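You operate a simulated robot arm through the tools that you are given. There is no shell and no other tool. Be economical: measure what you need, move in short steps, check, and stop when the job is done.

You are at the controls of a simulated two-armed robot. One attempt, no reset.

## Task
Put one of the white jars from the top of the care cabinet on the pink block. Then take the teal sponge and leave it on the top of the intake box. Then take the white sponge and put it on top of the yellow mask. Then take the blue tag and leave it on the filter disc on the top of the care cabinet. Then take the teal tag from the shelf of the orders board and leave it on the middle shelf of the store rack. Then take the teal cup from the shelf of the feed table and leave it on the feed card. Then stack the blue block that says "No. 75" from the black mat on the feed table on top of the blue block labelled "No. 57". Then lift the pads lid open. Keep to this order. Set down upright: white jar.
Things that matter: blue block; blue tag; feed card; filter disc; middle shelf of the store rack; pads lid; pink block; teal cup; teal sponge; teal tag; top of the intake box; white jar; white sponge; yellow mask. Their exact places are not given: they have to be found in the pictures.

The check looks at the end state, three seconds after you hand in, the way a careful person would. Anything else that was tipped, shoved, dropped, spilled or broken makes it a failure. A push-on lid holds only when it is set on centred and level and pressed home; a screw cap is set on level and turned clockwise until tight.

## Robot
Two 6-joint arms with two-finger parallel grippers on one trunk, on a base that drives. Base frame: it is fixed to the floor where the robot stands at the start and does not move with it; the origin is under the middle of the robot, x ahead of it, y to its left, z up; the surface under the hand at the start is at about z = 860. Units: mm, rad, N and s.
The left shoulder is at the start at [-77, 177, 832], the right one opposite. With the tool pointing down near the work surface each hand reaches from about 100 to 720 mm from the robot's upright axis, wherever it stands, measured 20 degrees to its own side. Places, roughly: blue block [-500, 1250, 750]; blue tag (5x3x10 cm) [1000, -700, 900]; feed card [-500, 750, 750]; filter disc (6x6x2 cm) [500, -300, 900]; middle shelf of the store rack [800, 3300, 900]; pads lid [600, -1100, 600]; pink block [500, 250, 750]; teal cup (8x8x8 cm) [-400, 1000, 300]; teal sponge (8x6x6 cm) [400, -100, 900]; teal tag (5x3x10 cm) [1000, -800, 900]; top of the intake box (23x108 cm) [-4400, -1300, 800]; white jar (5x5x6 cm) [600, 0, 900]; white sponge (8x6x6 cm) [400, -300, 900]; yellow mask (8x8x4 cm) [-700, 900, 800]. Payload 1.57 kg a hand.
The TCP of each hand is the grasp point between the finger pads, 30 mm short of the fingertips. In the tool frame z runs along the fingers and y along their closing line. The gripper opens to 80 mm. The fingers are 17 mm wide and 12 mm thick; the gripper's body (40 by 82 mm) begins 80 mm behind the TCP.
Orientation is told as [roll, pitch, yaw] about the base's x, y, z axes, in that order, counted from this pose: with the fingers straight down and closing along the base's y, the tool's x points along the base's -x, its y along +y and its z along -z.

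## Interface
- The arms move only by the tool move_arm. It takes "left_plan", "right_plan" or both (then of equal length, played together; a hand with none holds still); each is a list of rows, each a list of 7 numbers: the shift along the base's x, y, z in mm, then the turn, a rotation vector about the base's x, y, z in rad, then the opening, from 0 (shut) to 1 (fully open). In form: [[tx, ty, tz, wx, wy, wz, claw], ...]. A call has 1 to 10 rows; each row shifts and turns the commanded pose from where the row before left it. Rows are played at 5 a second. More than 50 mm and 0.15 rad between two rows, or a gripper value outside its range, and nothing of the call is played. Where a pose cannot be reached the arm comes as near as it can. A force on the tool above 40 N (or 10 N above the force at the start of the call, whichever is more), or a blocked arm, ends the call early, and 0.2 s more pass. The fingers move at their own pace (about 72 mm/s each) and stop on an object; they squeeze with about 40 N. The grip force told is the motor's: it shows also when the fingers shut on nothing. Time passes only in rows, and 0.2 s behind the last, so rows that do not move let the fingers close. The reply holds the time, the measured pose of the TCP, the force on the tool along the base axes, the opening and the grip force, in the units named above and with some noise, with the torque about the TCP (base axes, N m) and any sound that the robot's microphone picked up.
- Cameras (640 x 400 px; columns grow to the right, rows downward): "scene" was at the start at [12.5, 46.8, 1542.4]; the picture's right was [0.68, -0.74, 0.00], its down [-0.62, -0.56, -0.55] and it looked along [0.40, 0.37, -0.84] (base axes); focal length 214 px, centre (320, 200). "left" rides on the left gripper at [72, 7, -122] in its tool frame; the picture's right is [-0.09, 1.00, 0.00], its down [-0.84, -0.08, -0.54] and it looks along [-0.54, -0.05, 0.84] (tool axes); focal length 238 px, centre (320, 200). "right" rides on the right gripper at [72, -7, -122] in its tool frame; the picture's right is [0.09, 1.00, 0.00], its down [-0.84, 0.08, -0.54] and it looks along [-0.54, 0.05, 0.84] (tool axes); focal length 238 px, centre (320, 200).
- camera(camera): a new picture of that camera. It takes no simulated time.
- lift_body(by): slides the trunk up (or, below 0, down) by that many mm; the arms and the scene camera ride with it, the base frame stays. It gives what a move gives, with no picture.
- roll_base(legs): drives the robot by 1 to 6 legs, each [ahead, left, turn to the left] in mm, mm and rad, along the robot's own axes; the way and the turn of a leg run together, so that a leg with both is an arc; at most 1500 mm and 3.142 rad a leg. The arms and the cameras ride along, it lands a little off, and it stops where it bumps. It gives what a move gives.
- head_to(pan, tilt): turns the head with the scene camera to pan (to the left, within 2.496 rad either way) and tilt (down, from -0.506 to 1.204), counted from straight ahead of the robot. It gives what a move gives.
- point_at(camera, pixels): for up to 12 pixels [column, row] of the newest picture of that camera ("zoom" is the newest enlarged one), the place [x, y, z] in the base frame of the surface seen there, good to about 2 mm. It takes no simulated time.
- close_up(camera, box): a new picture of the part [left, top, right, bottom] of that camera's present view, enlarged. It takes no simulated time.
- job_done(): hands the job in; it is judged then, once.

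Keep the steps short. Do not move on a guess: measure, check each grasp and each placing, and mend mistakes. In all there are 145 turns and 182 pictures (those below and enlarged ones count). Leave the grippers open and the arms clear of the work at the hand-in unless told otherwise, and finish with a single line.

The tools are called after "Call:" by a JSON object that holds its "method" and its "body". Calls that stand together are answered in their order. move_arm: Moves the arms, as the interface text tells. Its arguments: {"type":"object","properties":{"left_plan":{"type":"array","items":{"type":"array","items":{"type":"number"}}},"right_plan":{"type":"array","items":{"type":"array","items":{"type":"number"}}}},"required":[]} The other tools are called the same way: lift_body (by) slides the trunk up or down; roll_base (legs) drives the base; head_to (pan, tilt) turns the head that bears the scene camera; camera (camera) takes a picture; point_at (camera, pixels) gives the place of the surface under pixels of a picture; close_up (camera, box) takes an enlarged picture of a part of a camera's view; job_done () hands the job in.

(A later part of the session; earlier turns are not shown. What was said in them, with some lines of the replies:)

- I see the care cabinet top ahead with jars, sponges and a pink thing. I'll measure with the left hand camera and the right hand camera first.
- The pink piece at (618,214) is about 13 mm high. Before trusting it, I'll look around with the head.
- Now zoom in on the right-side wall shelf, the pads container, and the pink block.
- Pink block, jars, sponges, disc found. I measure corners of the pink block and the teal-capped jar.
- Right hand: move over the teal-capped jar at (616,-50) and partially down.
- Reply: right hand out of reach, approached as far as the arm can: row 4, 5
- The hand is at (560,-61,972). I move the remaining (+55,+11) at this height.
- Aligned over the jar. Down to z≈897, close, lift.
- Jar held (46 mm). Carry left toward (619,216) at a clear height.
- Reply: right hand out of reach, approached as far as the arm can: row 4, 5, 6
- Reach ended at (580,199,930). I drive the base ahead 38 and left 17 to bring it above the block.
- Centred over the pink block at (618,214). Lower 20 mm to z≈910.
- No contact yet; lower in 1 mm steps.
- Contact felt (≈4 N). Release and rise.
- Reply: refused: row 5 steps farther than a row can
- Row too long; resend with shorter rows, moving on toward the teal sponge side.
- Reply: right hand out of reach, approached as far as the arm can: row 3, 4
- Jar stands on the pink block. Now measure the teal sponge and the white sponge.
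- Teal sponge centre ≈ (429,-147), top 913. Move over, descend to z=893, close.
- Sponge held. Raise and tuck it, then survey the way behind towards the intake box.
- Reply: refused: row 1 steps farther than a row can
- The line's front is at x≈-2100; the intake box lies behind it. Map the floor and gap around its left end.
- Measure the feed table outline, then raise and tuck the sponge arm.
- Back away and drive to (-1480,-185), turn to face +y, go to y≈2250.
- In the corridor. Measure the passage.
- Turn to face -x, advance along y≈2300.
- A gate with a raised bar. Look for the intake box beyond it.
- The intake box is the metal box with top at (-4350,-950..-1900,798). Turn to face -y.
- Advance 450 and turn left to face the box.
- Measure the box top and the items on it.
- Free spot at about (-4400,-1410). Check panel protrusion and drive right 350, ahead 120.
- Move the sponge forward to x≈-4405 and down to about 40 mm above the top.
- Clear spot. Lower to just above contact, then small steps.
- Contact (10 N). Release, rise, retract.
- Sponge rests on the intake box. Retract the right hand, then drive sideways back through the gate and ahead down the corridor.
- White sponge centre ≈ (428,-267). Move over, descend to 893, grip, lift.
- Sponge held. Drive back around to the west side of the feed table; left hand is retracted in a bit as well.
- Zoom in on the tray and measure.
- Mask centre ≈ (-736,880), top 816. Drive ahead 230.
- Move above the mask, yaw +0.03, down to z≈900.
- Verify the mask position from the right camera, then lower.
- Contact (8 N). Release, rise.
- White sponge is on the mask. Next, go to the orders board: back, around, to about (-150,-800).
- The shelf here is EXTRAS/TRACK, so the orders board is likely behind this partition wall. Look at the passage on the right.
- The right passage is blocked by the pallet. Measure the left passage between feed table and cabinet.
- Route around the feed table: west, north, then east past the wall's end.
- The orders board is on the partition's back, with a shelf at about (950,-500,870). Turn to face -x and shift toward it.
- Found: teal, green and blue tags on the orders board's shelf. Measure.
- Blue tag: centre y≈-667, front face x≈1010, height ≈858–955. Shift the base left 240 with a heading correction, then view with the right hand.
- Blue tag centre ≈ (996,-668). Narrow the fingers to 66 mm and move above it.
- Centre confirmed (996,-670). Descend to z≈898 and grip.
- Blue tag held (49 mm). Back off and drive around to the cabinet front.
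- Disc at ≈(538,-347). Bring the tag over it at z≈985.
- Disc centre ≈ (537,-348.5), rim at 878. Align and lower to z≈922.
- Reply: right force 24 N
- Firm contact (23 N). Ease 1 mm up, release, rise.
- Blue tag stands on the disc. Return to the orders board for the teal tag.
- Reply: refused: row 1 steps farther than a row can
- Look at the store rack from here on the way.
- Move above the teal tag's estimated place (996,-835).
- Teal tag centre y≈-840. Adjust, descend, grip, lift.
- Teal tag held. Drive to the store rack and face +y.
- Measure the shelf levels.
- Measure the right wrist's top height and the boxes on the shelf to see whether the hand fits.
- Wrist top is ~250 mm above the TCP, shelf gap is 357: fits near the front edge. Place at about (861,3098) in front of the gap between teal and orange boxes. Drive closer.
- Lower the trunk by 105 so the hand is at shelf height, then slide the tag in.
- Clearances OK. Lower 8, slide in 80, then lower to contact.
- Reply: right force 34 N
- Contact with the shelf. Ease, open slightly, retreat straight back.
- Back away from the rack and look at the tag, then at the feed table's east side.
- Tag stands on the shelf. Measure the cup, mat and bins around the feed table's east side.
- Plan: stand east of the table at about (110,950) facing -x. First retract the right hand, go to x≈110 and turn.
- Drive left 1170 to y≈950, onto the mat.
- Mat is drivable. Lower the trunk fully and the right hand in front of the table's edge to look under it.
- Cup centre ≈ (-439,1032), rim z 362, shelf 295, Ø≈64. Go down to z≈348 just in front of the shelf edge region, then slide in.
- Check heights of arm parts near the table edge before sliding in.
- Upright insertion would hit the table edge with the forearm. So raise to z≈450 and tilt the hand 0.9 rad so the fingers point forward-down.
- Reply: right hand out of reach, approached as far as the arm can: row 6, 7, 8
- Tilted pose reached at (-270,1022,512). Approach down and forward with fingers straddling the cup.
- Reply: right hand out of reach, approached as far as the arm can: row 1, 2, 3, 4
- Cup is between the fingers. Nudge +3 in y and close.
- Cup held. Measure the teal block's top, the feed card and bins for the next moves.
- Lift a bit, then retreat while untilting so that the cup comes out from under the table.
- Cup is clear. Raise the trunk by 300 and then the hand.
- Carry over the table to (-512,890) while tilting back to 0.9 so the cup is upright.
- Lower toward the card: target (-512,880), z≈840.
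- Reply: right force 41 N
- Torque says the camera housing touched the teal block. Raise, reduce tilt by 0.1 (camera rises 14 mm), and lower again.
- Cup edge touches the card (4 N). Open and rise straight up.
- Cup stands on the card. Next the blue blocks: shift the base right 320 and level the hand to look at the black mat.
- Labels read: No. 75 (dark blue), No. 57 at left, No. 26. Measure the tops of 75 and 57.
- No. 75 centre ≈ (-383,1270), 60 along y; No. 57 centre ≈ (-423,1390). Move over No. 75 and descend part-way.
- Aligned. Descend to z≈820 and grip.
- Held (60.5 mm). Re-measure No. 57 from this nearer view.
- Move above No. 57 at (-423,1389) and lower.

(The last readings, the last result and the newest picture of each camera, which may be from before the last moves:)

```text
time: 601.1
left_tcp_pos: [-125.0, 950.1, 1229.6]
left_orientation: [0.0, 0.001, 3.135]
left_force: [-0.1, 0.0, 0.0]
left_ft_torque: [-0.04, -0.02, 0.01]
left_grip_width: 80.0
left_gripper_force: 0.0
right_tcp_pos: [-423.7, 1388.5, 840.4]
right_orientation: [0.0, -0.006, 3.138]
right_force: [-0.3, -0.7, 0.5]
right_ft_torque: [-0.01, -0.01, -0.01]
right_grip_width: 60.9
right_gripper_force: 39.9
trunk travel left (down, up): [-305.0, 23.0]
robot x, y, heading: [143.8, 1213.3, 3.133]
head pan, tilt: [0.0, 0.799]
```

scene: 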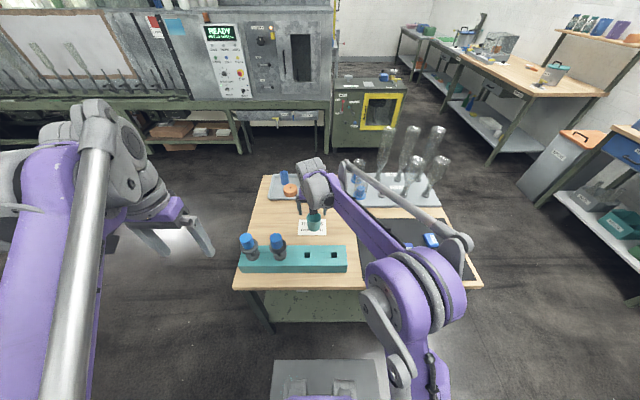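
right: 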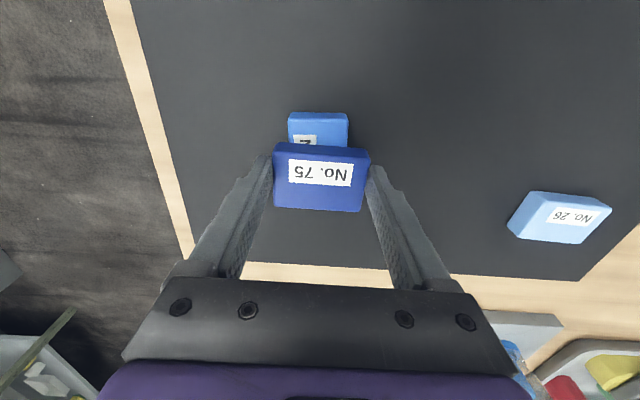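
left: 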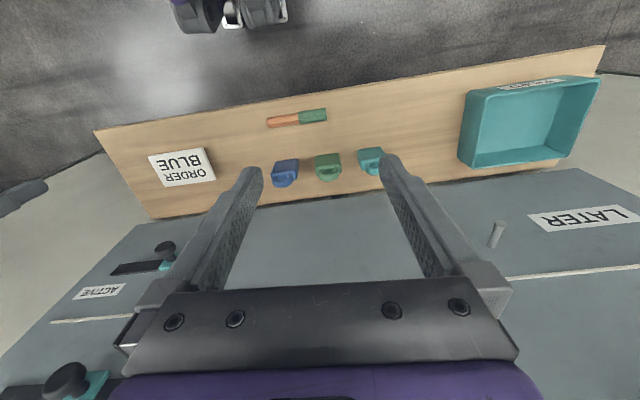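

Call:
{"method": "move_arm", "body": {"right_plan": [[0, 0, -1, 0, 0, 0, 0.5], [0, 0, -1, 0, 0, 0, 0.5]]}}

```text
time: 601.7
left_tcp_pos: [-125.0, 948.6, 1229.4]
left_orientation: [0.0, -0.001, 3.135]
left_force: [-0.1, 0.1, -0.3]
left_ft_torque: [-0.02, 0.03, -0.01]
left_grip_width: 80.0
left_gripper_force: 0.1
right_tcp_pos: [-422.8, 1389.6, 841.1]
right_orientation: [0.0, -0.007, 3.137]
right_force: [-3.6, -0.9, 22.3]
right_ft_torque: [0.04, 0.13, 0.04]
right_grip_width: 60.6
right_gripper_force: 40.2
trunk travel left (down, up): [-305.0, 23.0]
robot x, y, heading: [138.6, 1211.4, 3.134]
head pan, tilt: [0.0, 0.799]
```

Contact (22 N). Ease up 1 mm, open, rise.

Call:
{"method": "move_arm", "body": {"right_plan": [[0, 0, 1, 0, 0, 0, 0.5], [0, 0, 0, 0, 0, 0, 1], [0, 0, 0, 0, 0, 0, 1], [0, 0, 40, 0, 0, 0, 1], [0, 0, 45, 0, 0, 0, 1], [0, 0, 45, 0, 0, 0, 1], [40, 0, 20, 0, 0, 0, 1]]}}

Call:
{"method": "camera", "body": {"camera": "right"}}

Call:
{"method": "close_up", "body": {"camera": "right", "box": [240, 80, 400, 240]}}

```text
time: 603.3
left_tcp_pos: [-123.4, 948.8, 1228.6]
left_orientation: [0.0, -0.002, 3.135]
left_force: [0.0, 0.4, 0.8]
left_ft_torque: [-0.01, 0.0, 0.0]
left_grip_width: 80.1
left_gripper_force: 0.1
right_tcp_pos: [-381.6, 1388.3, 987.5]
right_orientation: [0.0, -0.007, 3.138]
right_force: [0.1, -0.3, 0.5]
right_ft_torque: [-0.02, 0.02, -0.03]
right_grip_width: 80.0
right_gripper_force: 0.0
trunk travel left (down, up): [-305.0, 23.0]
robot x, y, heading: [141.7, 1212.9, 3.131]
head pan, tilt: [0.0, 0.799]
```

```text
70 pictures are left
```

right: 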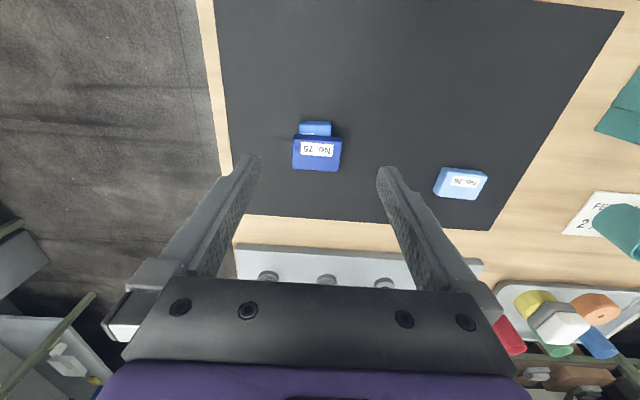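

```text
2.50 times, centred on (320, 160) of right
```

zoom: 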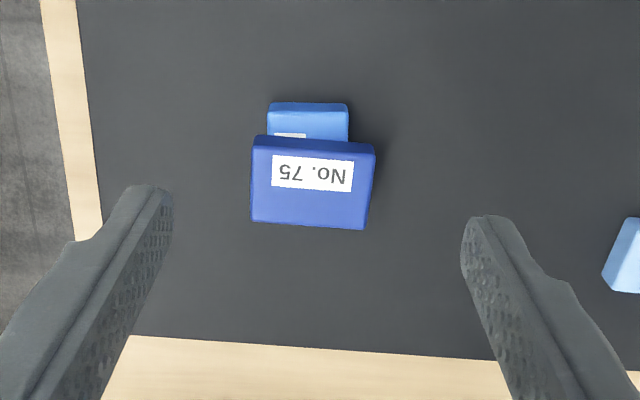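

Stack done. Retract and drive around to the pads bin in front of the right-hand wall.

Call:
{"method": "move_arm", "body": {"right_plan": [[45, 0, 20, 0, 0, 0, 1], [45, -10, 20, 0, 0, 0, 1], [20, -20, 20, 0, 0, 0, 1]]}}

Call:
{"method": "roll_base", "body": {"legs": [[0, -880, 0.01], [1500, 0, 0], [150, 0, 0], [0, 0, 3.1]]}}

```text
refused: row 2 steps farther than a row can; nothing moved
```

```text
time: 626.7
left_tcp_pos: [-1273.7, 2347.2, 1229.4]
left_orientation: [-0.001, -0.001, -0.059]
left_force: [0.2, -0.1, -0.9]
left_ft_torque: [0.0, 0.0, -0.02]
left_grip_width: 80.1
left_gripper_force: 0.1
right_tcp_pos: [-1041.1, 1894.3, 986.7]
right_orientation: [0.002, -0.006, -0.056]
right_force: [0.0, -0.4, -0.4]
right_ft_torque: [0.04, -0.02, -0.03]
right_grip_width: 79.8
right_gripper_force: 0.0
trunk travel left (down, up): [-305.0, 23.0]
robot x, y, heading: [-1552.0, 2100.6, -0.059]
head pan, tilt: [0.0, 0.799]
```

Call:
{"method": "move_arm", "body": {"right_plan": [[-45, 0, 15, 0, 0, 0.03, 1], [-45, 0, 15, 0, 0, 0.03, 1], [-45, 0, 15, 0, 0, 0, 1], [-45, 0, 15, 0, 0, 0, 1]]}}

Call:
{"method": "roll_base", "body": {"legs": [[0, -1300, 0.059], [0, -1300, 0], [1100, -250, 0], [300, -250, 0]]}}

Call:
{"method": "head_to", "body": {"pan": -0.3, "tilt": 0.7}}

Call:
{"method": "camera", "body": {"camera": "scene"}}

Call:
{"method": "camera", "body": {"camera": "right"}}

```text
time: 627.7
left_tcp_pos: [-1276.6, 2347.8, 1228.8]
left_orientation: [-0.002, -0.001, -0.06]
left_force: [0.6, -1.0, -0.9]
left_ft_torque: [-0.01, 0.0, 0.03]
left_grip_width: 79.7
left_gripper_force: 0.1
right_tcp_pos: [-1222.4, 1893.7, 1049.5]
right_orientation: [0.0, -0.006, 0.005]
right_force: [0.1, 0.0, -0.3]
right_ft_torque: [-0.01, -0.05, -0.01]
right_grip_width: 80.0
right_gripper_force: 0.1
trunk travel left (down, up): [-305.0, 23.0]
robot x, y, heading: [-1555.9, 2097.8, -0.061]
head pan, tilt: [0.0, 0.799]
```

```text
time: 658.2
left_tcp_pos: [117.5, -595.3, 1228.1]
left_orientation: [-0.001, 0.0, 0.095]
left_force: [0.3, 1.2, 0.5]
left_ft_torque: [0.01, -0.02, 0.03]
left_grip_width: 80.0
left_gripper_force: 0.0
right_tcp_pos: [241.4, -1034.3, 1047.8]
right_orientation: [-0.001, -0.004, 0.157]
right_force: [1.0, -0.6, 0.0]
right_ft_torque: [-0.01, 0.01, 0.0]
right_grip_width: 79.8
right_gripper_force: 0.1
trunk travel left (down, up): [-305.0, 23.0]
robot x, y, heading: [-119.7, -883.5, 0.094]
head pan, tilt: [0.0, 0.799]
```

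```text
time: 659.0
left_tcp_pos: [117.7, -594.5, 1227.0]
left_orientation: [-0.001, 0.001, 0.095]
left_force: [0.2, -0.1, -0.4]
left_ft_torque: [-0.02, 0.0, 0.01]
left_grip_width: 79.9
left_gripper_force: 0.2
right_tcp_pos: [242.4, -1033.9, 1048.8]
right_orientation: [0.0, -0.007, 0.159]
right_force: [0.0, -0.3, -0.6]
right_ft_torque: [0.0, 0.01, 0.01]
right_grip_width: 80.0
right_gripper_force: 0.0
trunk travel left (down, up): [-305.0, 23.0]
robot x, y, heading: [-121.5, -885.8, 0.094]
head pan, tilt: [-0.3, 0.7]
```

```text
68 pictures are left
```

scene: 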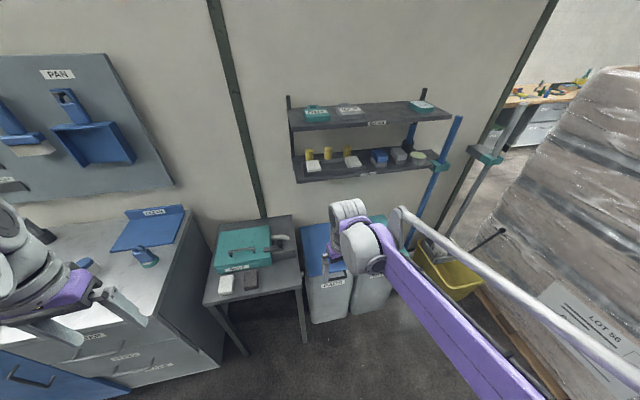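

```text
67 pictures are left
```

right: 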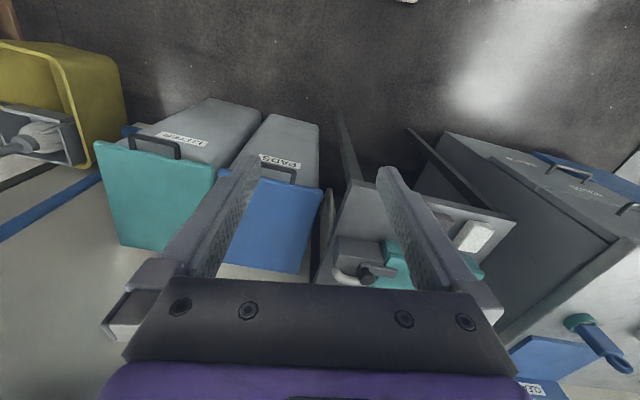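

PADS bin with the blue lid found. Zoom and measure the lid and its handle.

Call:
{"method": "close_up", "body": {"camera": "right", "box": [200, 100, 360, 290]}}

Call:
{"method": "point_at", "body": {"camera": "right", "pixels": [[275, 166], [296, 170], [296, 180], [268, 176], [320, 190], [300, 270], [272, 225], [236, 220], [235, 262], [262, 183], [285, 183], [262, 166]]}}

Call:
{"method": "close_up", "body": {"camera": "scene", "box": [280, 200, 420, 330]}}

```text
2.11 times, centred on (280, 195) of right
```

zoom: 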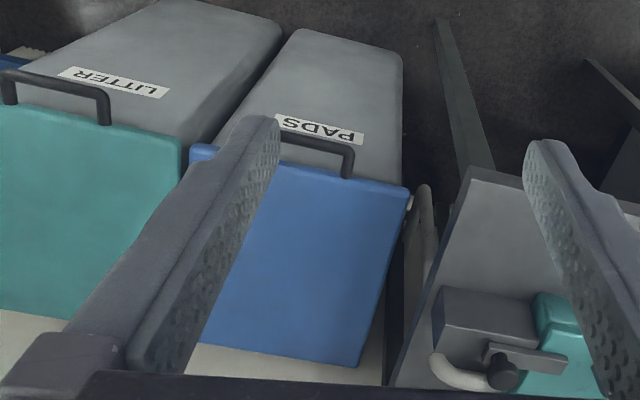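

```text
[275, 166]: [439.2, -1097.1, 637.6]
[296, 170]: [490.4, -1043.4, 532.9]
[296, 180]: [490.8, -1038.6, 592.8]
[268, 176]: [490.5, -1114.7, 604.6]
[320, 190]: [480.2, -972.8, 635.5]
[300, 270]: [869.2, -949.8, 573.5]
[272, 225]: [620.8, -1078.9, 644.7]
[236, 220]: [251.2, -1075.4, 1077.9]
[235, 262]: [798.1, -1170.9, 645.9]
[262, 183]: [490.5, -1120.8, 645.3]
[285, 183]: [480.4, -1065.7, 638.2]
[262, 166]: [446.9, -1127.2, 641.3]
```

```text
3.08 times, centred on (350, 265) of scene
```

zoom: 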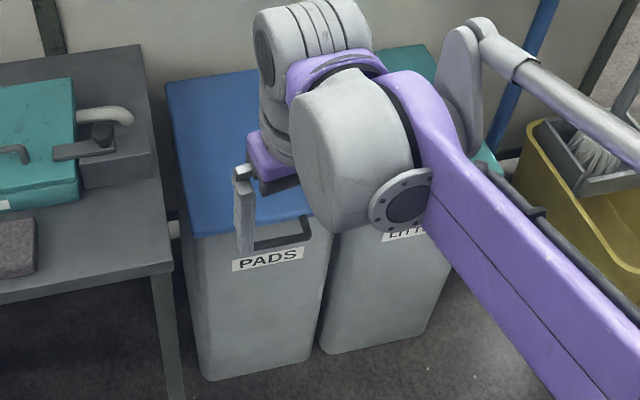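

The lid's handle is a bar at x≈440, z≈638. Measure hinge edge, bucket, stand and shelf underside.

Call:
{"method": "point_at", "body": {"camera": "scene", "pixels": [[430, 270], [420, 262], [300, 182], [420, 168], [302, 262], [205, 302], [308, 228], [300, 245], [360, 158], [470, 300], [345, 285]]}}

Call:
{"method": "point_at", "body": {"camera": "right", "pixels": [[296, 266], [250, 265], [225, 258], [60, 60], [95, 165], [290, 150], [260, 168], [250, 150]]}}

```text
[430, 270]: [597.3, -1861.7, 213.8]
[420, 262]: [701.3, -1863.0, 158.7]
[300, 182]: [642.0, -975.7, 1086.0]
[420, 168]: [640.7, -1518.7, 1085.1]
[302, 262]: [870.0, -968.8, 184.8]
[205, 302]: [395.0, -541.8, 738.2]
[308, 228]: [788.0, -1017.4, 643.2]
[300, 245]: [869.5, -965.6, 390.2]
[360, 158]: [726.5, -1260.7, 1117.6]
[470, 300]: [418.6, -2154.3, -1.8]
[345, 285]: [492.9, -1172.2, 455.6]
```

```text
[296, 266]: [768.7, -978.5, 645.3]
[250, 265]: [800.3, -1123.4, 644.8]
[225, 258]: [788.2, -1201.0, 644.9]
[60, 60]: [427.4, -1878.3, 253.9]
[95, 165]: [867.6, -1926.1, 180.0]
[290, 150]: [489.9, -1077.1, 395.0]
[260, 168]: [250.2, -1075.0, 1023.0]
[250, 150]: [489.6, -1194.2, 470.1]
```

Plan: robot at (-110,-1260) facing the bins, left hand horizontal, lift the handle from below. Drive and lower the trunk.

Call:
{"method": "roll_base", "body": {"legs": [[0, 0, -0.094], [15, -375, 0]]}}

Call:
{"method": "lift_body", "body": {"by": -150}}

```text
time: 663.3
left_tcp_pos: [161.1, -998.4, 1229.4]
left_orientation: [0.0, -0.001, -0.017]
left_force: [-0.3, -0.7, -0.2]
left_ft_torque: [0.03, -0.02, -0.02]
left_grip_width: 79.9
left_gripper_force: 0.0
right_tcp_pos: [235.4, -1448.4, 1049.0]
right_orientation: [0.0, -0.006, 0.048]
right_force: [0.1, -0.2, -1.0]
right_ft_torque: [0.0, 0.02, 0.03]
right_grip_width: 79.9
right_gripper_force: 0.1
trunk travel left (down, up): [-305.0, 23.0]
robot x, y, heading: [-110.1, -1263.2, -0.017]
head pan, tilt: [-0.3, 0.7]
```

```text
time: 665.1
left_tcp_pos: [161.7, -997.9, 1079.4]
left_orientation: [0.0, 0.001, -0.015]
left_force: [-0.5, -0.9, -0.8]
left_ft_torque: [0.03, 0.01, -0.01]
left_grip_width: 79.9
left_gripper_force: 0.1
right_tcp_pos: [236.6, -1448.3, 897.9]
right_orientation: [-0.001, -0.005, 0.047]
right_force: [-0.5, 0.8, 0.6]
right_ft_torque: [0.02, -0.02, 0.02]
right_grip_width: 80.1
right_gripper_force: 0.2
trunk travel left (down, up): [-155.0, 173.0]
robot x, y, heading: [-107.4, -1257.6, -0.012]
head pan, tilt: [-0.3, 0.7]
```

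Call:
{"method": "move_arm", "body": {"left_plan": [[26.5, -10, -35.5, 0, 0, 0, 1], [26.5, -10, -35.5, 0, 0, 0, 1], [26.5, -10, -35.5, 0, 0, 0, 1], [26.5, -10, -35.5, 0, 0, 0, 1], [26.5, -10, -35.5, 0, 0, 0, 1], [26.5, -10, -35.5, 0, 0, 0, 1], [26.5, -10, -35.5, 0, 0, 0, 1], [26.5, -10, -35.5, 0, 0, 0, 1], [26.5, -10, -35.5, 0, 0, 0, 1]]}}

Call:
{"method": "camera", "body": {"camera": "left"}}

Call:
{"method": "point_at", "body": {"camera": "left", "pixels": [[320, 100], [320, 120], [320, 140], [320, 160], [320, 200]]}}

```text
time: 667.1
left_tcp_pos: [402.9, -1084.4, 758.6]
left_orientation: [0.0, 0.003, -0.015]
left_force: [0.7, 0.1, 0.0]
left_ft_torque: [0.0, -0.03, 0.02]
left_grip_width: 80.0
left_gripper_force: 0.1
right_tcp_pos: [236.9, -1448.6, 897.5]
right_orientation: [0.002, -0.006, 0.047]
right_force: [-0.4, 0.6, 0.1]
right_ft_torque: [-0.02, -0.01, 0.01]
right_grip_width: 80.2
right_gripper_force: 0.1
trunk travel left (down, up): [-155.0, 173.0]
robot x, y, heading: [-111.7, -1264.0, -0.014]
head pan, tilt: [-0.3, 0.7]
```

```text
64 pictures are left
```

left: 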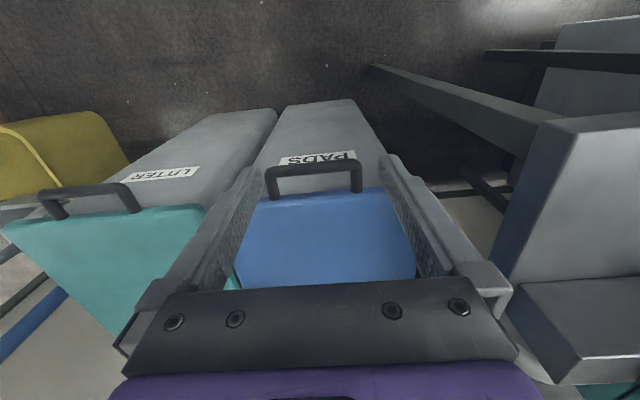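

```text
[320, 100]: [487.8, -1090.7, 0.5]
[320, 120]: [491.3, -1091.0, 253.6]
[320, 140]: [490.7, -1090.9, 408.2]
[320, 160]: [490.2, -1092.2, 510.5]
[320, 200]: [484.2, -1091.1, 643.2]
```

Handle bar centred at y≈-1092. Close the fist and tilt the hand to horizontal.

Call:
{"method": "move_arm", "body": {"left_plan": [[-3, 0, 0, 0, -0.15, 0, 0], [-3, -1, 0, 0, -0.15, 0, 0], [0, -1, 0, 0, -0.15, 0, 0], [0, -1, 0, 0, -0.15, 0, 0], [0, -1, 0, 0, -0.15, 0, 0], [0, -1, 0, 0, -0.15, 0, 0], [0, -1, 0, 0, -0.15, 0, 0], [0, 0, 0, 0, -0.15, 0, 0], [0, 0, 0, 0, -0.15, 0, 0], [0, 0, 0, 0, -0.15, 0, 0]]}}

Call:
{"method": "camera", "body": {"camera": "left"}}

Call:
{"method": "camera", "body": {"camera": "scene"}}

Call:
{"method": "point_at", "body": {"camera": "scene", "pixels": [[300, 250], [310, 250], [320, 250], [330, 250], [330, 262]]}}

```text
time: 669.3
left_tcp_pos: [396.8, -1094.1, 759.0]
left_orientation: [0.252, -1.495, -0.25]
left_force: [-0.8, 0.2, 0.0]
left_ft_torque: [0.0, -0.01, -0.03]
left_grip_width: 0.1
left_gripper_force: 21.2
right_tcp_pos: [237.0, -1449.1, 899.2]
right_orientation: [0.0, -0.005, 0.047]
right_force: [0.6, -0.1, 0.1]
right_ft_torque: [-0.02, 0.04, -0.01]
right_grip_width: 80.3
right_gripper_force: 0.1
trunk travel left (down, up): [-155.0, 173.0]
robot x, y, heading: [-107.1, -1262.0, -0.015]
head pan, tilt: [-0.3, 0.7]
```

```text
63 pictures are left
```

left: 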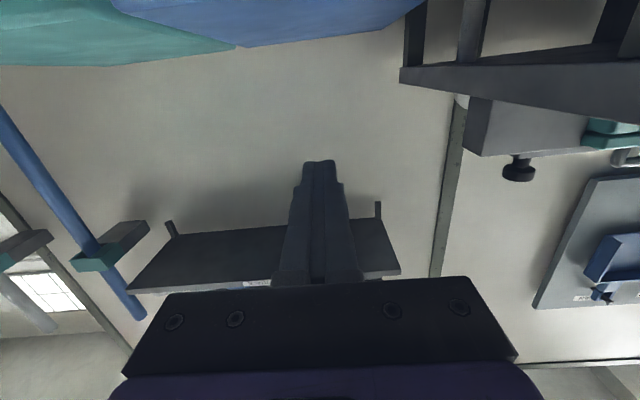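

```text
62 pictures are left
```

scene: 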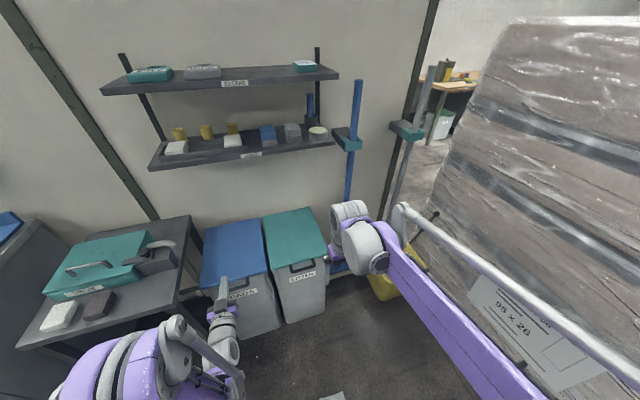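

```text
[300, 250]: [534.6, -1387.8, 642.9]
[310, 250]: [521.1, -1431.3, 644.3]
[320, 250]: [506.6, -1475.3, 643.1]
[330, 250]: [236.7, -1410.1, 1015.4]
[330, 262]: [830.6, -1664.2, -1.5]
```

Horizontal. Lower to z≈604 in front of the handle, then forward under the bar.

Call:
{"method": "move_arm", "body": {"left_plan": [[-5, 1, -40, 0, 0, 0, 0], [-5, 1, -40, 0, 0, 0, 0], [-5, 0, -40, 0, 0, 0, 0], [0, 0, -35, 0, -0.05, 0, 0], [25, 0, 0, 0, 0, 0, 0], [25, 0, 0, 0, 0, 0, 0]]}}

Call:
{"method": "close_up", "body": {"camera": "scene", "box": [160, 210, 320, 360]}}

Call:
{"method": "camera", "body": {"camera": "left"}}

```text
time: 670.7
left_tcp_pos: [517.3, -1092.5, 662.4]
left_orientation: [0.623, -1.542, -0.623]
left_force: [-0.8, -0.3, -0.1]
left_ft_torque: [-0.02, 0.03, 0.01]
left_grip_width: 0.0
left_gripper_force: 21.0
left hand out of reach, approached as far as the arm can: row 1, 2, 3, 4
right_tcp_pos: [236.4, -1448.0, 898.2]
right_orientation: [0.0, -0.006, 0.048]
right_force: [0.3, 0.1, 0.2]
right_ft_torque: [-0.01, 0.03, -0.02]
right_grip_width: 79.6
right_gripper_force: 0.2
trunk travel left (down, up): [-155.0, 173.0]
robot x, y, heading: [-108.1, -1257.8, -0.018]
head pan, tilt: [-0.3, 0.7]
```

```text
2.67 times, centred on (240, 285) of scene
```

zoom: 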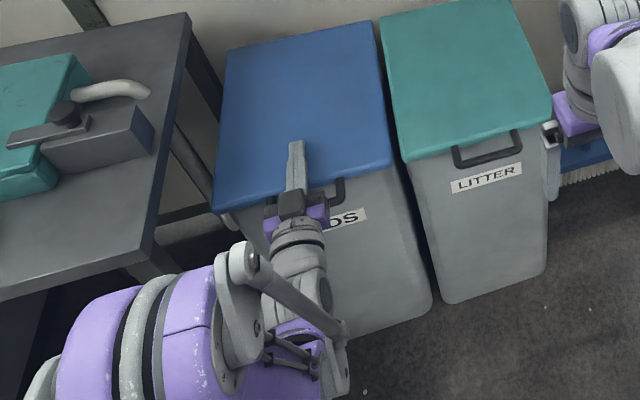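

```text
60 pictures are left
```

left: 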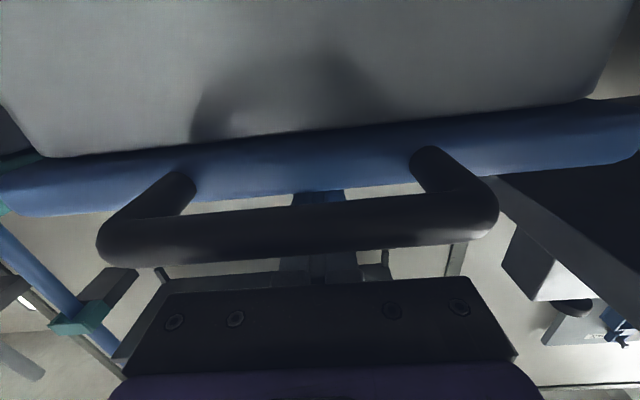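

Arm's fold limit pushed the fist above the lid. Back the base 175 straight out, then lower.

Call:
{"method": "roll_base", "body": {"legs": [[-175, 0, 0]]}}

Call:
{"method": "move_arm", "body": {"left_plan": [[0, 0, -20, 0, 0, 0, 0], [0, 0, -20, 0, 0, 0, 0], [0, 0, -18, 0, 0, 0, 0]]}}

Call:
{"method": "camera", "body": {"camera": "left"}}

```text
time: 672.2
left_tcp_pos: [338.2, -1092.0, 662.4]
left_orientation: [0.637, -1.545, -0.64]
left_force: [0.2, 0.1, 0.1]
left_ft_torque: [0.01, 0.04, -0.01]
left_grip_width: 0.1
left_gripper_force: 21.4
right_tcp_pos: [55.1, -1445.7, 900.0]
right_orientation: [0.0, -0.004, 0.048]
right_force: [0.1, -0.3, -0.6]
right_ft_torque: [0.01, 0.0, 0.03]
right_grip_width: 80.1
right_gripper_force: 0.1
trunk travel left (down, up): [-155.0, 173.0]
robot x, y, heading: [-286.7, -1261.2, -0.015]
head pan, tilt: [-0.3, 0.7]
```

```text
time: 673.0
left_tcp_pos: [339.1, -1089.5, 604.5]
left_orientation: [0.61, -1.545, -0.612]
left_force: [-0.3, -0.2, -0.4]
left_ft_torque: [0.0, -0.01, -0.02]
left_grip_width: 0.0
left_gripper_force: 21.1
right_tcp_pos: [57.3, -1445.6, 898.5]
right_orientation: [0.0, -0.006, 0.046]
right_force: [0.0, -0.9, 0.1]
right_ft_torque: [0.02, -0.01, 0.02]
right_grip_width: 80.0
right_gripper_force: 0.0
trunk travel left (down, up): [-155.0, 173.0]
robot x, y, heading: [-289.0, -1258.1, -0.017]
head pan, tilt: [-0.3, 0.7]
```

```text
59 pictures are left
```

left: 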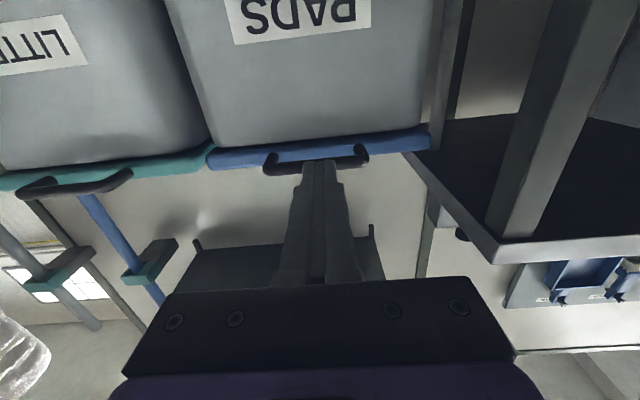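

Lined up under the bar. Forward 98 and start lifting along the arc.

Call:
{"method": "move_arm", "body": {"left_plan": [[33, 0, 0, 0, 0, 0, 0], [33, 0, 0, 0, 0, 0, 0], [32, 0, 0, 0, 0, 0, 0], [0, 0, 20, 0, 0, 0, 0], [3, 0, 40, 0, 0, 0, 0], [8, 0, 40, 0, 0, 0, 0]]}}

Call:
{"method": "camera", "body": {"camera": "left"}}

Call:
{"method": "camera", "body": {"camera": "scene"}}

```text
time: 674.4
left_tcp_pos: [447.1, -1090.7, 704.7]
left_orientation: [0.601, -1.542, -0.602]
left_force: [-1.4, 0.6, -3.3]
left_ft_torque: [-0.04, 0.03, 0.02]
left_grip_width: 0.1
left_gripper_force: 20.7
right_tcp_pos: [56.9, -1446.1, 899.0]
right_orientation: [0.0, -0.004, 0.048]
right_force: [0.4, 0.1, 0.2]
right_ft_torque: [0.0, 0.03, -0.03]
right_grip_width: 80.1
right_gripper_force: 0.1
trunk travel left (down, up): [-155.0, 173.0]
robot x, y, heading: [-287.6, -1259.0, -0.021]
head pan, tilt: [-0.3, 0.7]
```

```text
58 pictures are left
```

left: 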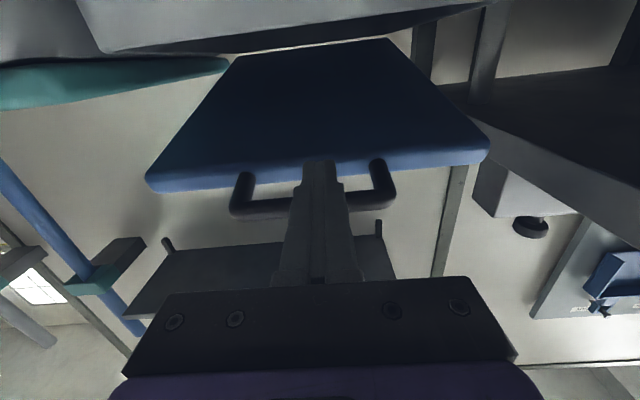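

```text
57 pictures are left
```

scene: 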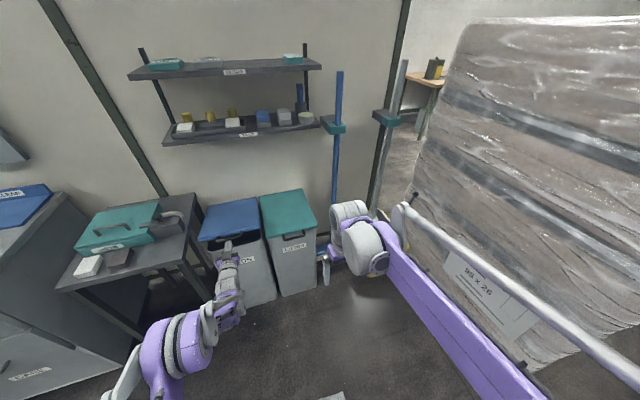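

The lid is rising. Continue along the arc.

Call:
{"method": "move_arm", "body": {"left_plan": [[12, 0, 40, 0, 0, 0, 0], [15, 0, 40, 0, 0, 0, 0], [18, 0, 40, 0, 0, 0, 0], [10, 0, 10, 0, 0, 0, 0]]}}

Call:
{"method": "camera", "body": {"camera": "left"}}

Call:
{"method": "point_at", "body": {"camera": "left", "pixels": [[250, 180], [330, 60], [250, 100], [400, 120]]}}

```text
time: 675.4
left_tcp_pos: [500.3, -1092.6, 838.5]
left_orientation: [0.652, -1.545, -0.652]
left_force: [0.8, -0.2, -0.3]
left_ft_torque: [0.01, 0.0, -0.01]
left_grip_width: 0.0
left_gripper_force: 21.6
right_tcp_pos: [57.8, -1446.0, 898.0]
right_orientation: [0.001, -0.006, 0.047]
right_force: [-0.6, -0.3, -0.2]
right_ft_torque: [-0.01, -0.01, 0.01]
right_grip_width: 79.9
right_gripper_force: 0.1
trunk travel left (down, up): [-155.0, 173.0]
robot x, y, heading: [-285.2, -1258.9, -0.018]
head pan, tilt: [-0.3, 0.7]
```

```text
56 pictures are left
```

left: 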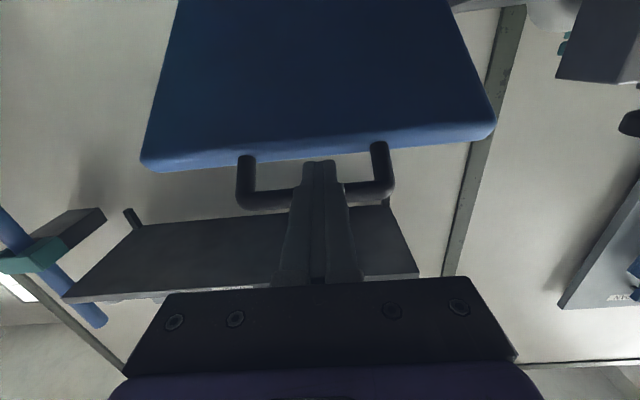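

```text
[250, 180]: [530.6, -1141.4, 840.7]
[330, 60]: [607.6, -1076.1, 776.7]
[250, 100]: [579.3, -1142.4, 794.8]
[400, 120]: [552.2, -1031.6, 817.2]
```

Lid at about 36°. Now drive the base ahead 150 so the fist pushes under the lid.

Call:
{"method": "roll_base", "body": {"legs": [[150, 0, 0]]}}

Call:
{"method": "camera", "body": {"camera": "left"}}

Call:
{"method": "camera", "body": {"camera": "scene"}}

```text
time: 676.3
left_tcp_pos: [523.7, -1091.9, 847.9]
left_orientation: [1.843, -1.552, -1.841]
left_force: [-16.9, 0.6, 13.5]
left_ft_torque: [0.04, -0.29, -0.05]
left_grip_width: 0.0
left_gripper_force: 21.1
right_tcp_pos: [82.7, -1446.6, 900.2]
right_orientation: [0.0, -0.009, 0.048]
right_force: [-0.5, -0.3, -0.3]
right_ft_torque: [0.03, 0.0, -0.01]
right_grip_width: 80.0
right_gripper_force: 0.1
trunk travel left (down, up): [-155.0, 173.0]
robot x, y, heading: [-259.7, -1259.5, -0.017]
head pan, tilt: [-0.3, 0.7]
stopped in leg 1: the force on the tool passed its limit at 90 N (the readings are from after the stop); the commanded pose is now the measured one
```

```text
55 pictures are left
```

left: 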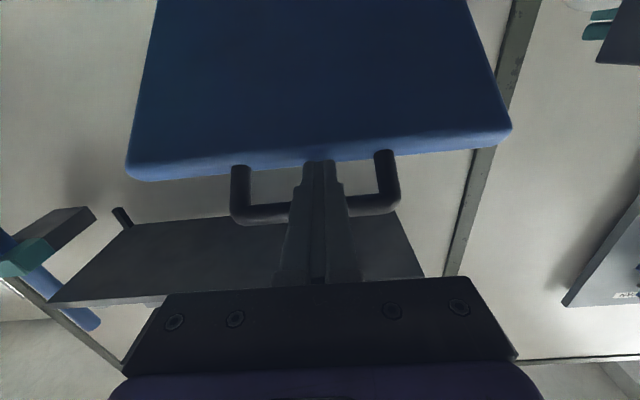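

```text
54 pictures are left
```

scene: 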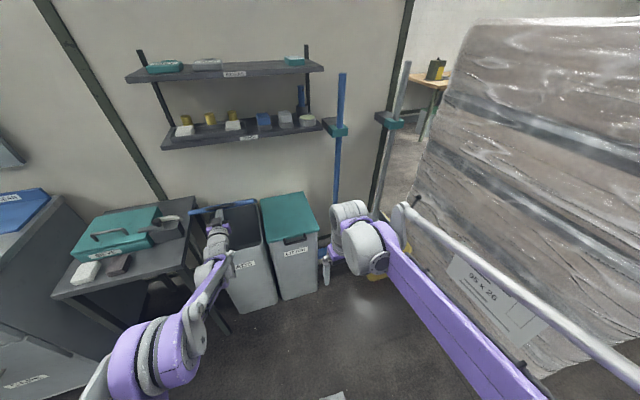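

The tip pressed on the lid's edge. Pull back slightly and follow the bar's arc upward with the arm (towards 60°).

Call:
{"method": "move_arm", "body": {"left_plan": [[-16, 0, 5, 0, 0, 0, 0], [8, 0, 25, 0, 0, 0, 0], [16, 0, 22, 0, 0, 0, 0], [20, 0, 18, 0, 0, 0, 0], [22, 0, 14, 0, 0, 0, 0], [22, 0, 10, 0, 0, 0, 0]]}}

Call:
{"method": "camera", "body": {"camera": "left"}}

Call:
{"method": "point_at", "body": {"camera": "left", "pixels": [[320, 60], [250, 100], [400, 110], [250, 210], [300, 20]]}}

```text
time: 677.7
left_tcp_pos: [600.4, -1093.8, 934.5]
left_orientation: [1.322, -1.552, -1.323]
left_force: [1.2, -1.1, -1.6]
left_ft_torque: [0.0, -0.13, -0.01]
left_grip_width: 0.1
left_gripper_force: 21.0
right_tcp_pos: [85.9, -1445.1, 897.6]
right_orientation: [-0.001, -0.005, 0.048]
right_force: [-0.5, 1.2, -1.1]
right_ft_torque: [0.0, 0.02, -0.01]
right_grip_width: 80.1
right_gripper_force: 0.1
trunk travel left (down, up): [-155.0, 173.0]
robot x, y, heading: [-255.2, -1256.2, -0.013]
head pan, tilt: [-0.3, 0.7]
```

```text
53 pictures are left
```

left: 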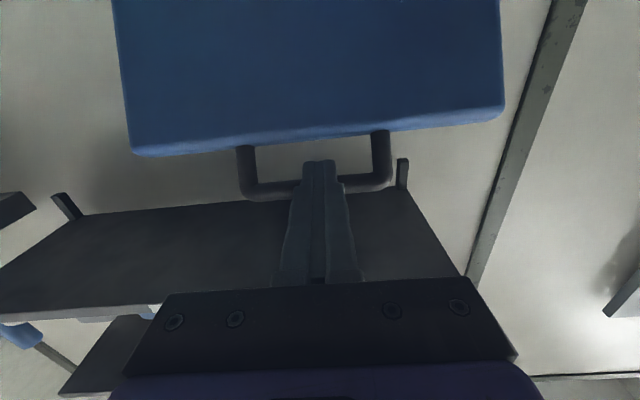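

```text
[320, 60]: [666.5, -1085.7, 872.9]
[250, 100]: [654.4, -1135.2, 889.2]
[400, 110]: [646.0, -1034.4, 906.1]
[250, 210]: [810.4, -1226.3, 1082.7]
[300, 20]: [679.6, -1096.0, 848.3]
```

Lid at 60°. Test whether it holds by itself: lower the fist 14 mm and re-measure.

Call:
{"method": "move_arm", "body": {"left_plan": [[-4, 0, -14, 0, 0, 0, 0], [0, 0, 0, 0, 0, 0, 0]]}}

Call:
{"method": "camera", "body": {"camera": "left"}}

Call:
{"method": "point_at", "body": {"camera": "left", "pixels": [[320, 60], [250, 100], [400, 110], [300, 20], [250, 188]]}}

```text
time: 678.3
left_tcp_pos: [593.8, -1094.0, 921.7]
left_orientation: [1.465, -1.555, -1.465]
left_force: [0.6, 0.4, 0.3]
left_ft_torque: [-0.03, -0.02, 0.0]
left_grip_width: 0.0
left_gripper_force: 21.3
right_tcp_pos: [85.0, -1445.4, 898.1]
right_orientation: [-0.001, -0.004, 0.047]
right_force: [0.0, 0.4, 0.3]
right_ft_torque: [-0.01, 0.03, 0.03]
right_grip_width: 80.1
right_gripper_force: 0.0
trunk travel left (down, up): [-155.0, 173.0]
robot x, y, heading: [-260.1, -1257.6, -0.016]
head pan, tilt: [-0.3, 0.7]
```

```text
52 pictures are left
```

left: 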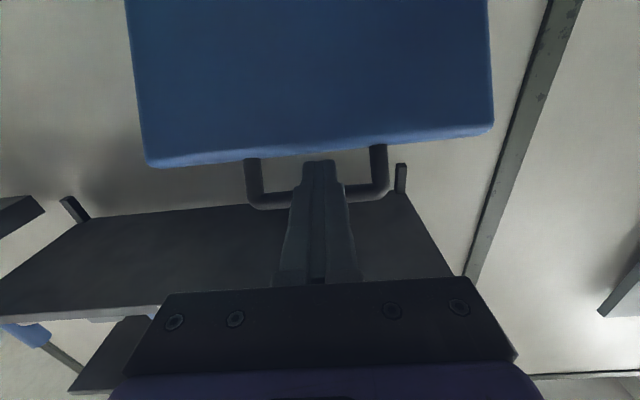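

```text
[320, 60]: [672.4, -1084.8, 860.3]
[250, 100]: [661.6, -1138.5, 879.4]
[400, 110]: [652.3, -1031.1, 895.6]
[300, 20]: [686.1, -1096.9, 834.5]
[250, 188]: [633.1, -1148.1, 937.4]
```

The lid holds itself at 61°. So back off, drop to z≈817 and push its underside with the base.

Call:
{"method": "move_arm", "body": {"left_plan": [[-45, 0, -15, 0, 0, 0, 0], [0, 0, -45, 0, 0, 0, 0], [0, 0, -45, 0, 0, 0, 0]]}}

Call:
{"method": "roll_base", "body": {"legs": [[190, 0, 0]]}}

Call:
{"method": "camera", "body": {"camera": "left"}}

Call:
{"method": "camera", "body": {"camera": "scene"}}

```text
time: 679.1
left_tcp_pos: [551.1, -1094.0, 816.9]
left_orientation: [1.467, -1.555, -1.469]
left_force: [0.1, -0.3, 0.3]
left_ft_torque: [-0.02, 0.02, 0.03]
left_grip_width: 0.0
left_gripper_force: 21.6
right_tcp_pos: [85.7, -1445.6, 898.1]
right_orientation: [-0.001, -0.005, 0.046]
right_force: [0.3, -0.5, 0.9]
right_ft_torque: [-0.02, 0.02, 0.03]
right_grip_width: 80.0
right_gripper_force: 0.0
trunk travel left (down, up): [-155.0, 173.0]
robot x, y, heading: [-258.3, -1254.6, -0.018]
head pan, tilt: [-0.3, 0.7]
```

```text
time: 680.6
left_tcp_pos: [740.5, -1097.3, 817.7]
left_orientation: [1.412, -1.553, -1.411]
left_force: [0.0, 0.5, -0.3]
left_ft_torque: [0.01, -0.02, -0.02]
left_grip_width: 0.0
left_gripper_force: 21.2
right_tcp_pos: [275.4, -1448.4, 898.4]
right_orientation: [0.0, -0.002, 0.048]
right_force: [-0.2, 0.2, -0.4]
right_ft_torque: [0.01, 0.01, -0.01]
right_grip_width: 80.1
right_gripper_force: 0.0
trunk travel left (down, up): [-155.0, 173.0]
robot x, y, heading: [-73.6, -1259.7, -0.015]
head pan, tilt: [-0.3, 0.7]
```

```text
51 pictures are left
```

left: 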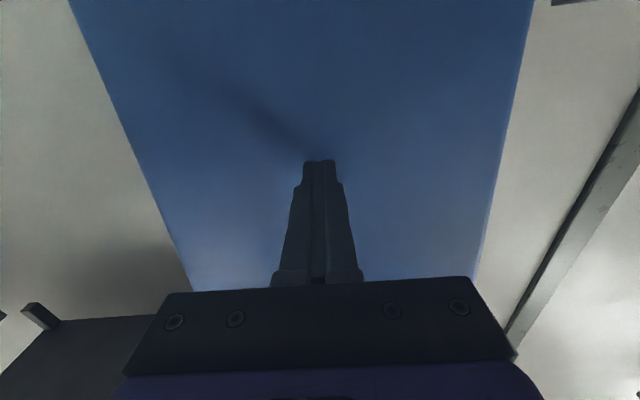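

```text
50 pictures are left
```

scene: 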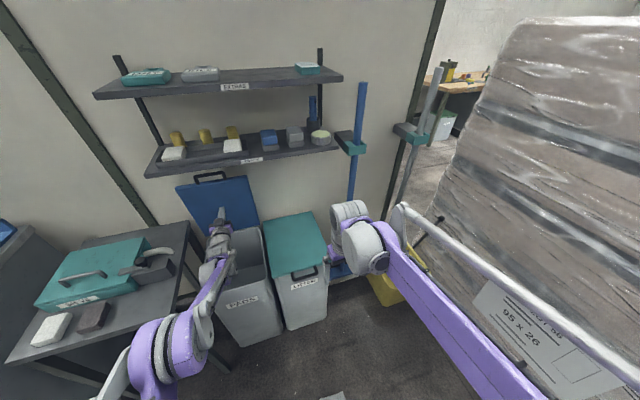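

Lid at about 80°. Push 35 mm more.

Call:
{"method": "roll_base", "body": {"legs": [[38, 0, 0]]}}

Call:
{"method": "point_at", "body": {"camera": "left", "pixels": [[320, 100], [320, 20], [200, 100]]}}

Call:
{"method": "camera", "body": {"camera": "left"}}

Call:
{"method": "point_at", "body": {"camera": "left", "pixels": [[320, 120], [320, 20], [200, 200], [450, 200]]}}

```text
time: 681.5
left_tcp_pos: [777.5, -1096.5, 817.2]
left_orientation: [1.38, -1.554, -1.381]
left_force: [-0.7, 0.8, 0.0]
left_ft_torque: [-0.02, 0.01, 0.03]
left_grip_width: 0.2
left_gripper_force: 21.1
right_tcp_pos: [312.0, -1449.7, 897.1]
right_orientation: [0.0, -0.003, 0.048]
right_force: [1.9, 0.8, -0.6]
right_ft_torque: [0.0, 0.06, 0.02]
right_grip_width: 80.1
right_gripper_force: 0.1
trunk travel left (down, up): [-155.0, 173.0]
robot x, y, heading: [-35.9, -1261.0, -0.019]
head pan, tilt: [-0.3, 0.7]
```

```text
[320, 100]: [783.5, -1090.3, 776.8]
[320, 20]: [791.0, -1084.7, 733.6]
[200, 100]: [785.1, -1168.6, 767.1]
```

```text
49 pictures are left
```

left: 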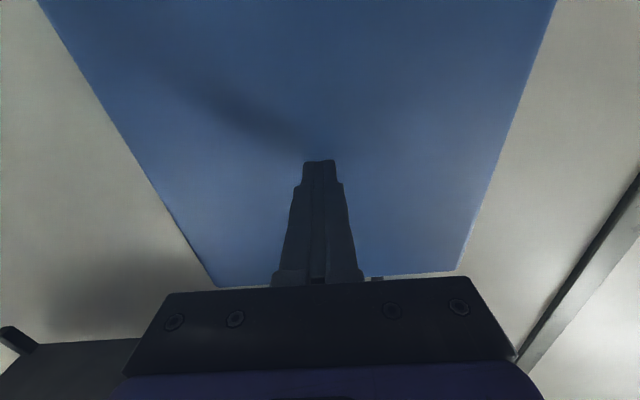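

```text
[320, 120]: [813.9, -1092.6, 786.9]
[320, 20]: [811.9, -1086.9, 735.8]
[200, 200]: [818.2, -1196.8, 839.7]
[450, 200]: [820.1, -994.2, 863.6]
```

Lid is just past vertical (≈93°). Back off and check that it stays.

Call:
{"method": "roll_base", "body": {"legs": [[-320, 0, 0]]}}

Call:
{"method": "move_arm", "body": {"left_plan": [[0, 0, 40, 0, 0.15, 0, 0.5], [0, 0, 40, 0, 0.15, 0, 1], [0, 0, 40, 0, 0.15, 0, 1], [0, 0, 40, 0, 0.15, 0, 1], [0, 0, 40, 0, 0.15, 0, 1], [0, 0, 40, 0, 0.15, 0, 1], [0, 0, 40, 0, 0.15, 0, 1], [0, 0, 0, 0, 0.15, 0, 1], [0, 0, 0, 0, 0.15, 0, 1]]}}

Call:
{"method": "camera", "body": {"camera": "scene"}}

```text
time: 683.6
left_tcp_pos: [456.4, -1086.9, 818.0]
left_orientation: [1.463, -1.554, -1.456]
left_force: [0.0, 0.1, 0.0]
left_ft_torque: [0.01, 0.03, 0.02]
left_grip_width: 0.2
left_gripper_force: 20.7
right_tcp_pos: [-8.1, -1443.0, 898.4]
right_orientation: [0.0, -0.006, 0.053]
right_force: [-0.7, 0.8, -0.4]
right_ft_torque: [0.01, -0.01, 0.02]
right_grip_width: 79.9
right_gripper_force: 0.0
trunk travel left (down, up): [-155.0, 173.0]
robot x, y, heading: [-351.6, -1258.7, -0.013]
head pan, tilt: [-0.3, 0.7]
```

```text
time: 685.6
left_tcp_pos: [269.2, -1085.4, 1001.5]
left_orientation: [0.011, -0.216, -0.018]
left_force: [0.4, -0.2, -0.3]
left_ft_torque: [0.02, -0.01, 0.02]
left_grip_width: 80.2
left_gripper_force: 0.1
left hand out of reach, approached as far as the arm can: row 5, 6, 7, 8, 9
right_tcp_pos: [-6.3, -1442.0, 897.6]
right_orientation: [-0.001, -0.005, 0.055]
right_force: [0.0, -0.3, -0.6]
right_ft_torque: [0.01, 0.03, 0.03]
right_grip_width: 80.1
right_gripper_force: 0.0
trunk travel left (down, up): [-155.0, 173.0]
robot x, y, heading: [-352.0, -1258.9, -0.006]
head pan, tilt: [-0.3, 0.7]
```

```text
48 pictures are left
```

scene: 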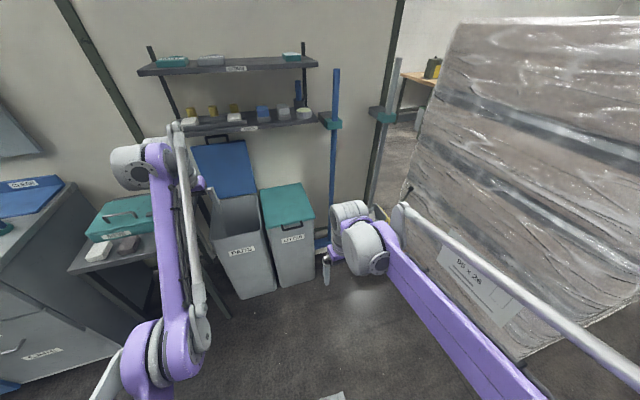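

The lid stays open. One last look at the cabinet top (tag on disc, jar on pink block).

Call:
{"method": "head_to", "body": {"pan": 0.75, "tilt": 0.5}}

Call:
{"method": "close_up", "body": {"camera": "scene", "box": [160, 80, 560, 330]}}

```text
time: 686.9
left_tcp_pos: [269.6, -1085.9, 1000.4]
left_orientation: [0.012, -0.219, -0.018]
left_force: [-0.3, 0.6, 0.5]
left_ft_torque: [0.04, -0.02, -0.03]
left_grip_width: 79.8
left_gripper_force: 0.1
right_tcp_pos: [-6.2, -1443.1, 898.7]
right_orientation: [-0.001, -0.004, 0.053]
right_force: [-0.1, 0.4, 0.2]
right_ft_torque: [0.01, 0.0, -0.01]
right_grip_width: 80.0
right_gripper_force: 0.0
trunk travel left (down, up): [-155.0, 173.0]
robot x, y, heading: [-348.1, -1259.7, -0.007]
head pan, tilt: [0.75, 0.499]
```

```text
1.60 times, centred on (360, 205) of scene
```

zoom: 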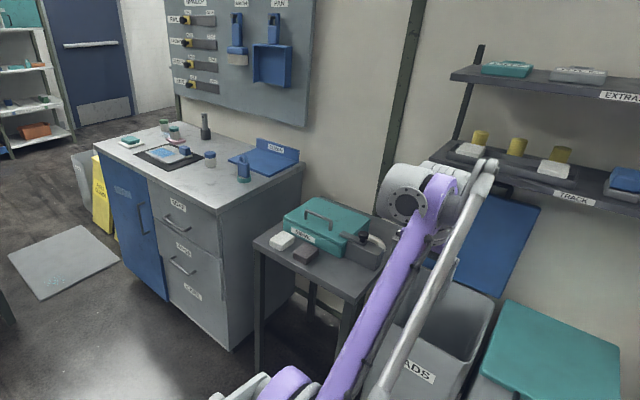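

The blue tag stands on the filter disc, the jar stands on the pink block and the pads lid is open, so I hand the job in.

Call:
{"method": "job_done", "body": {}}

```text
The job is handed in.
```

All eight steps were done in the order given and the job is handed in; the No. 75 block sits crosswise on No. 57.
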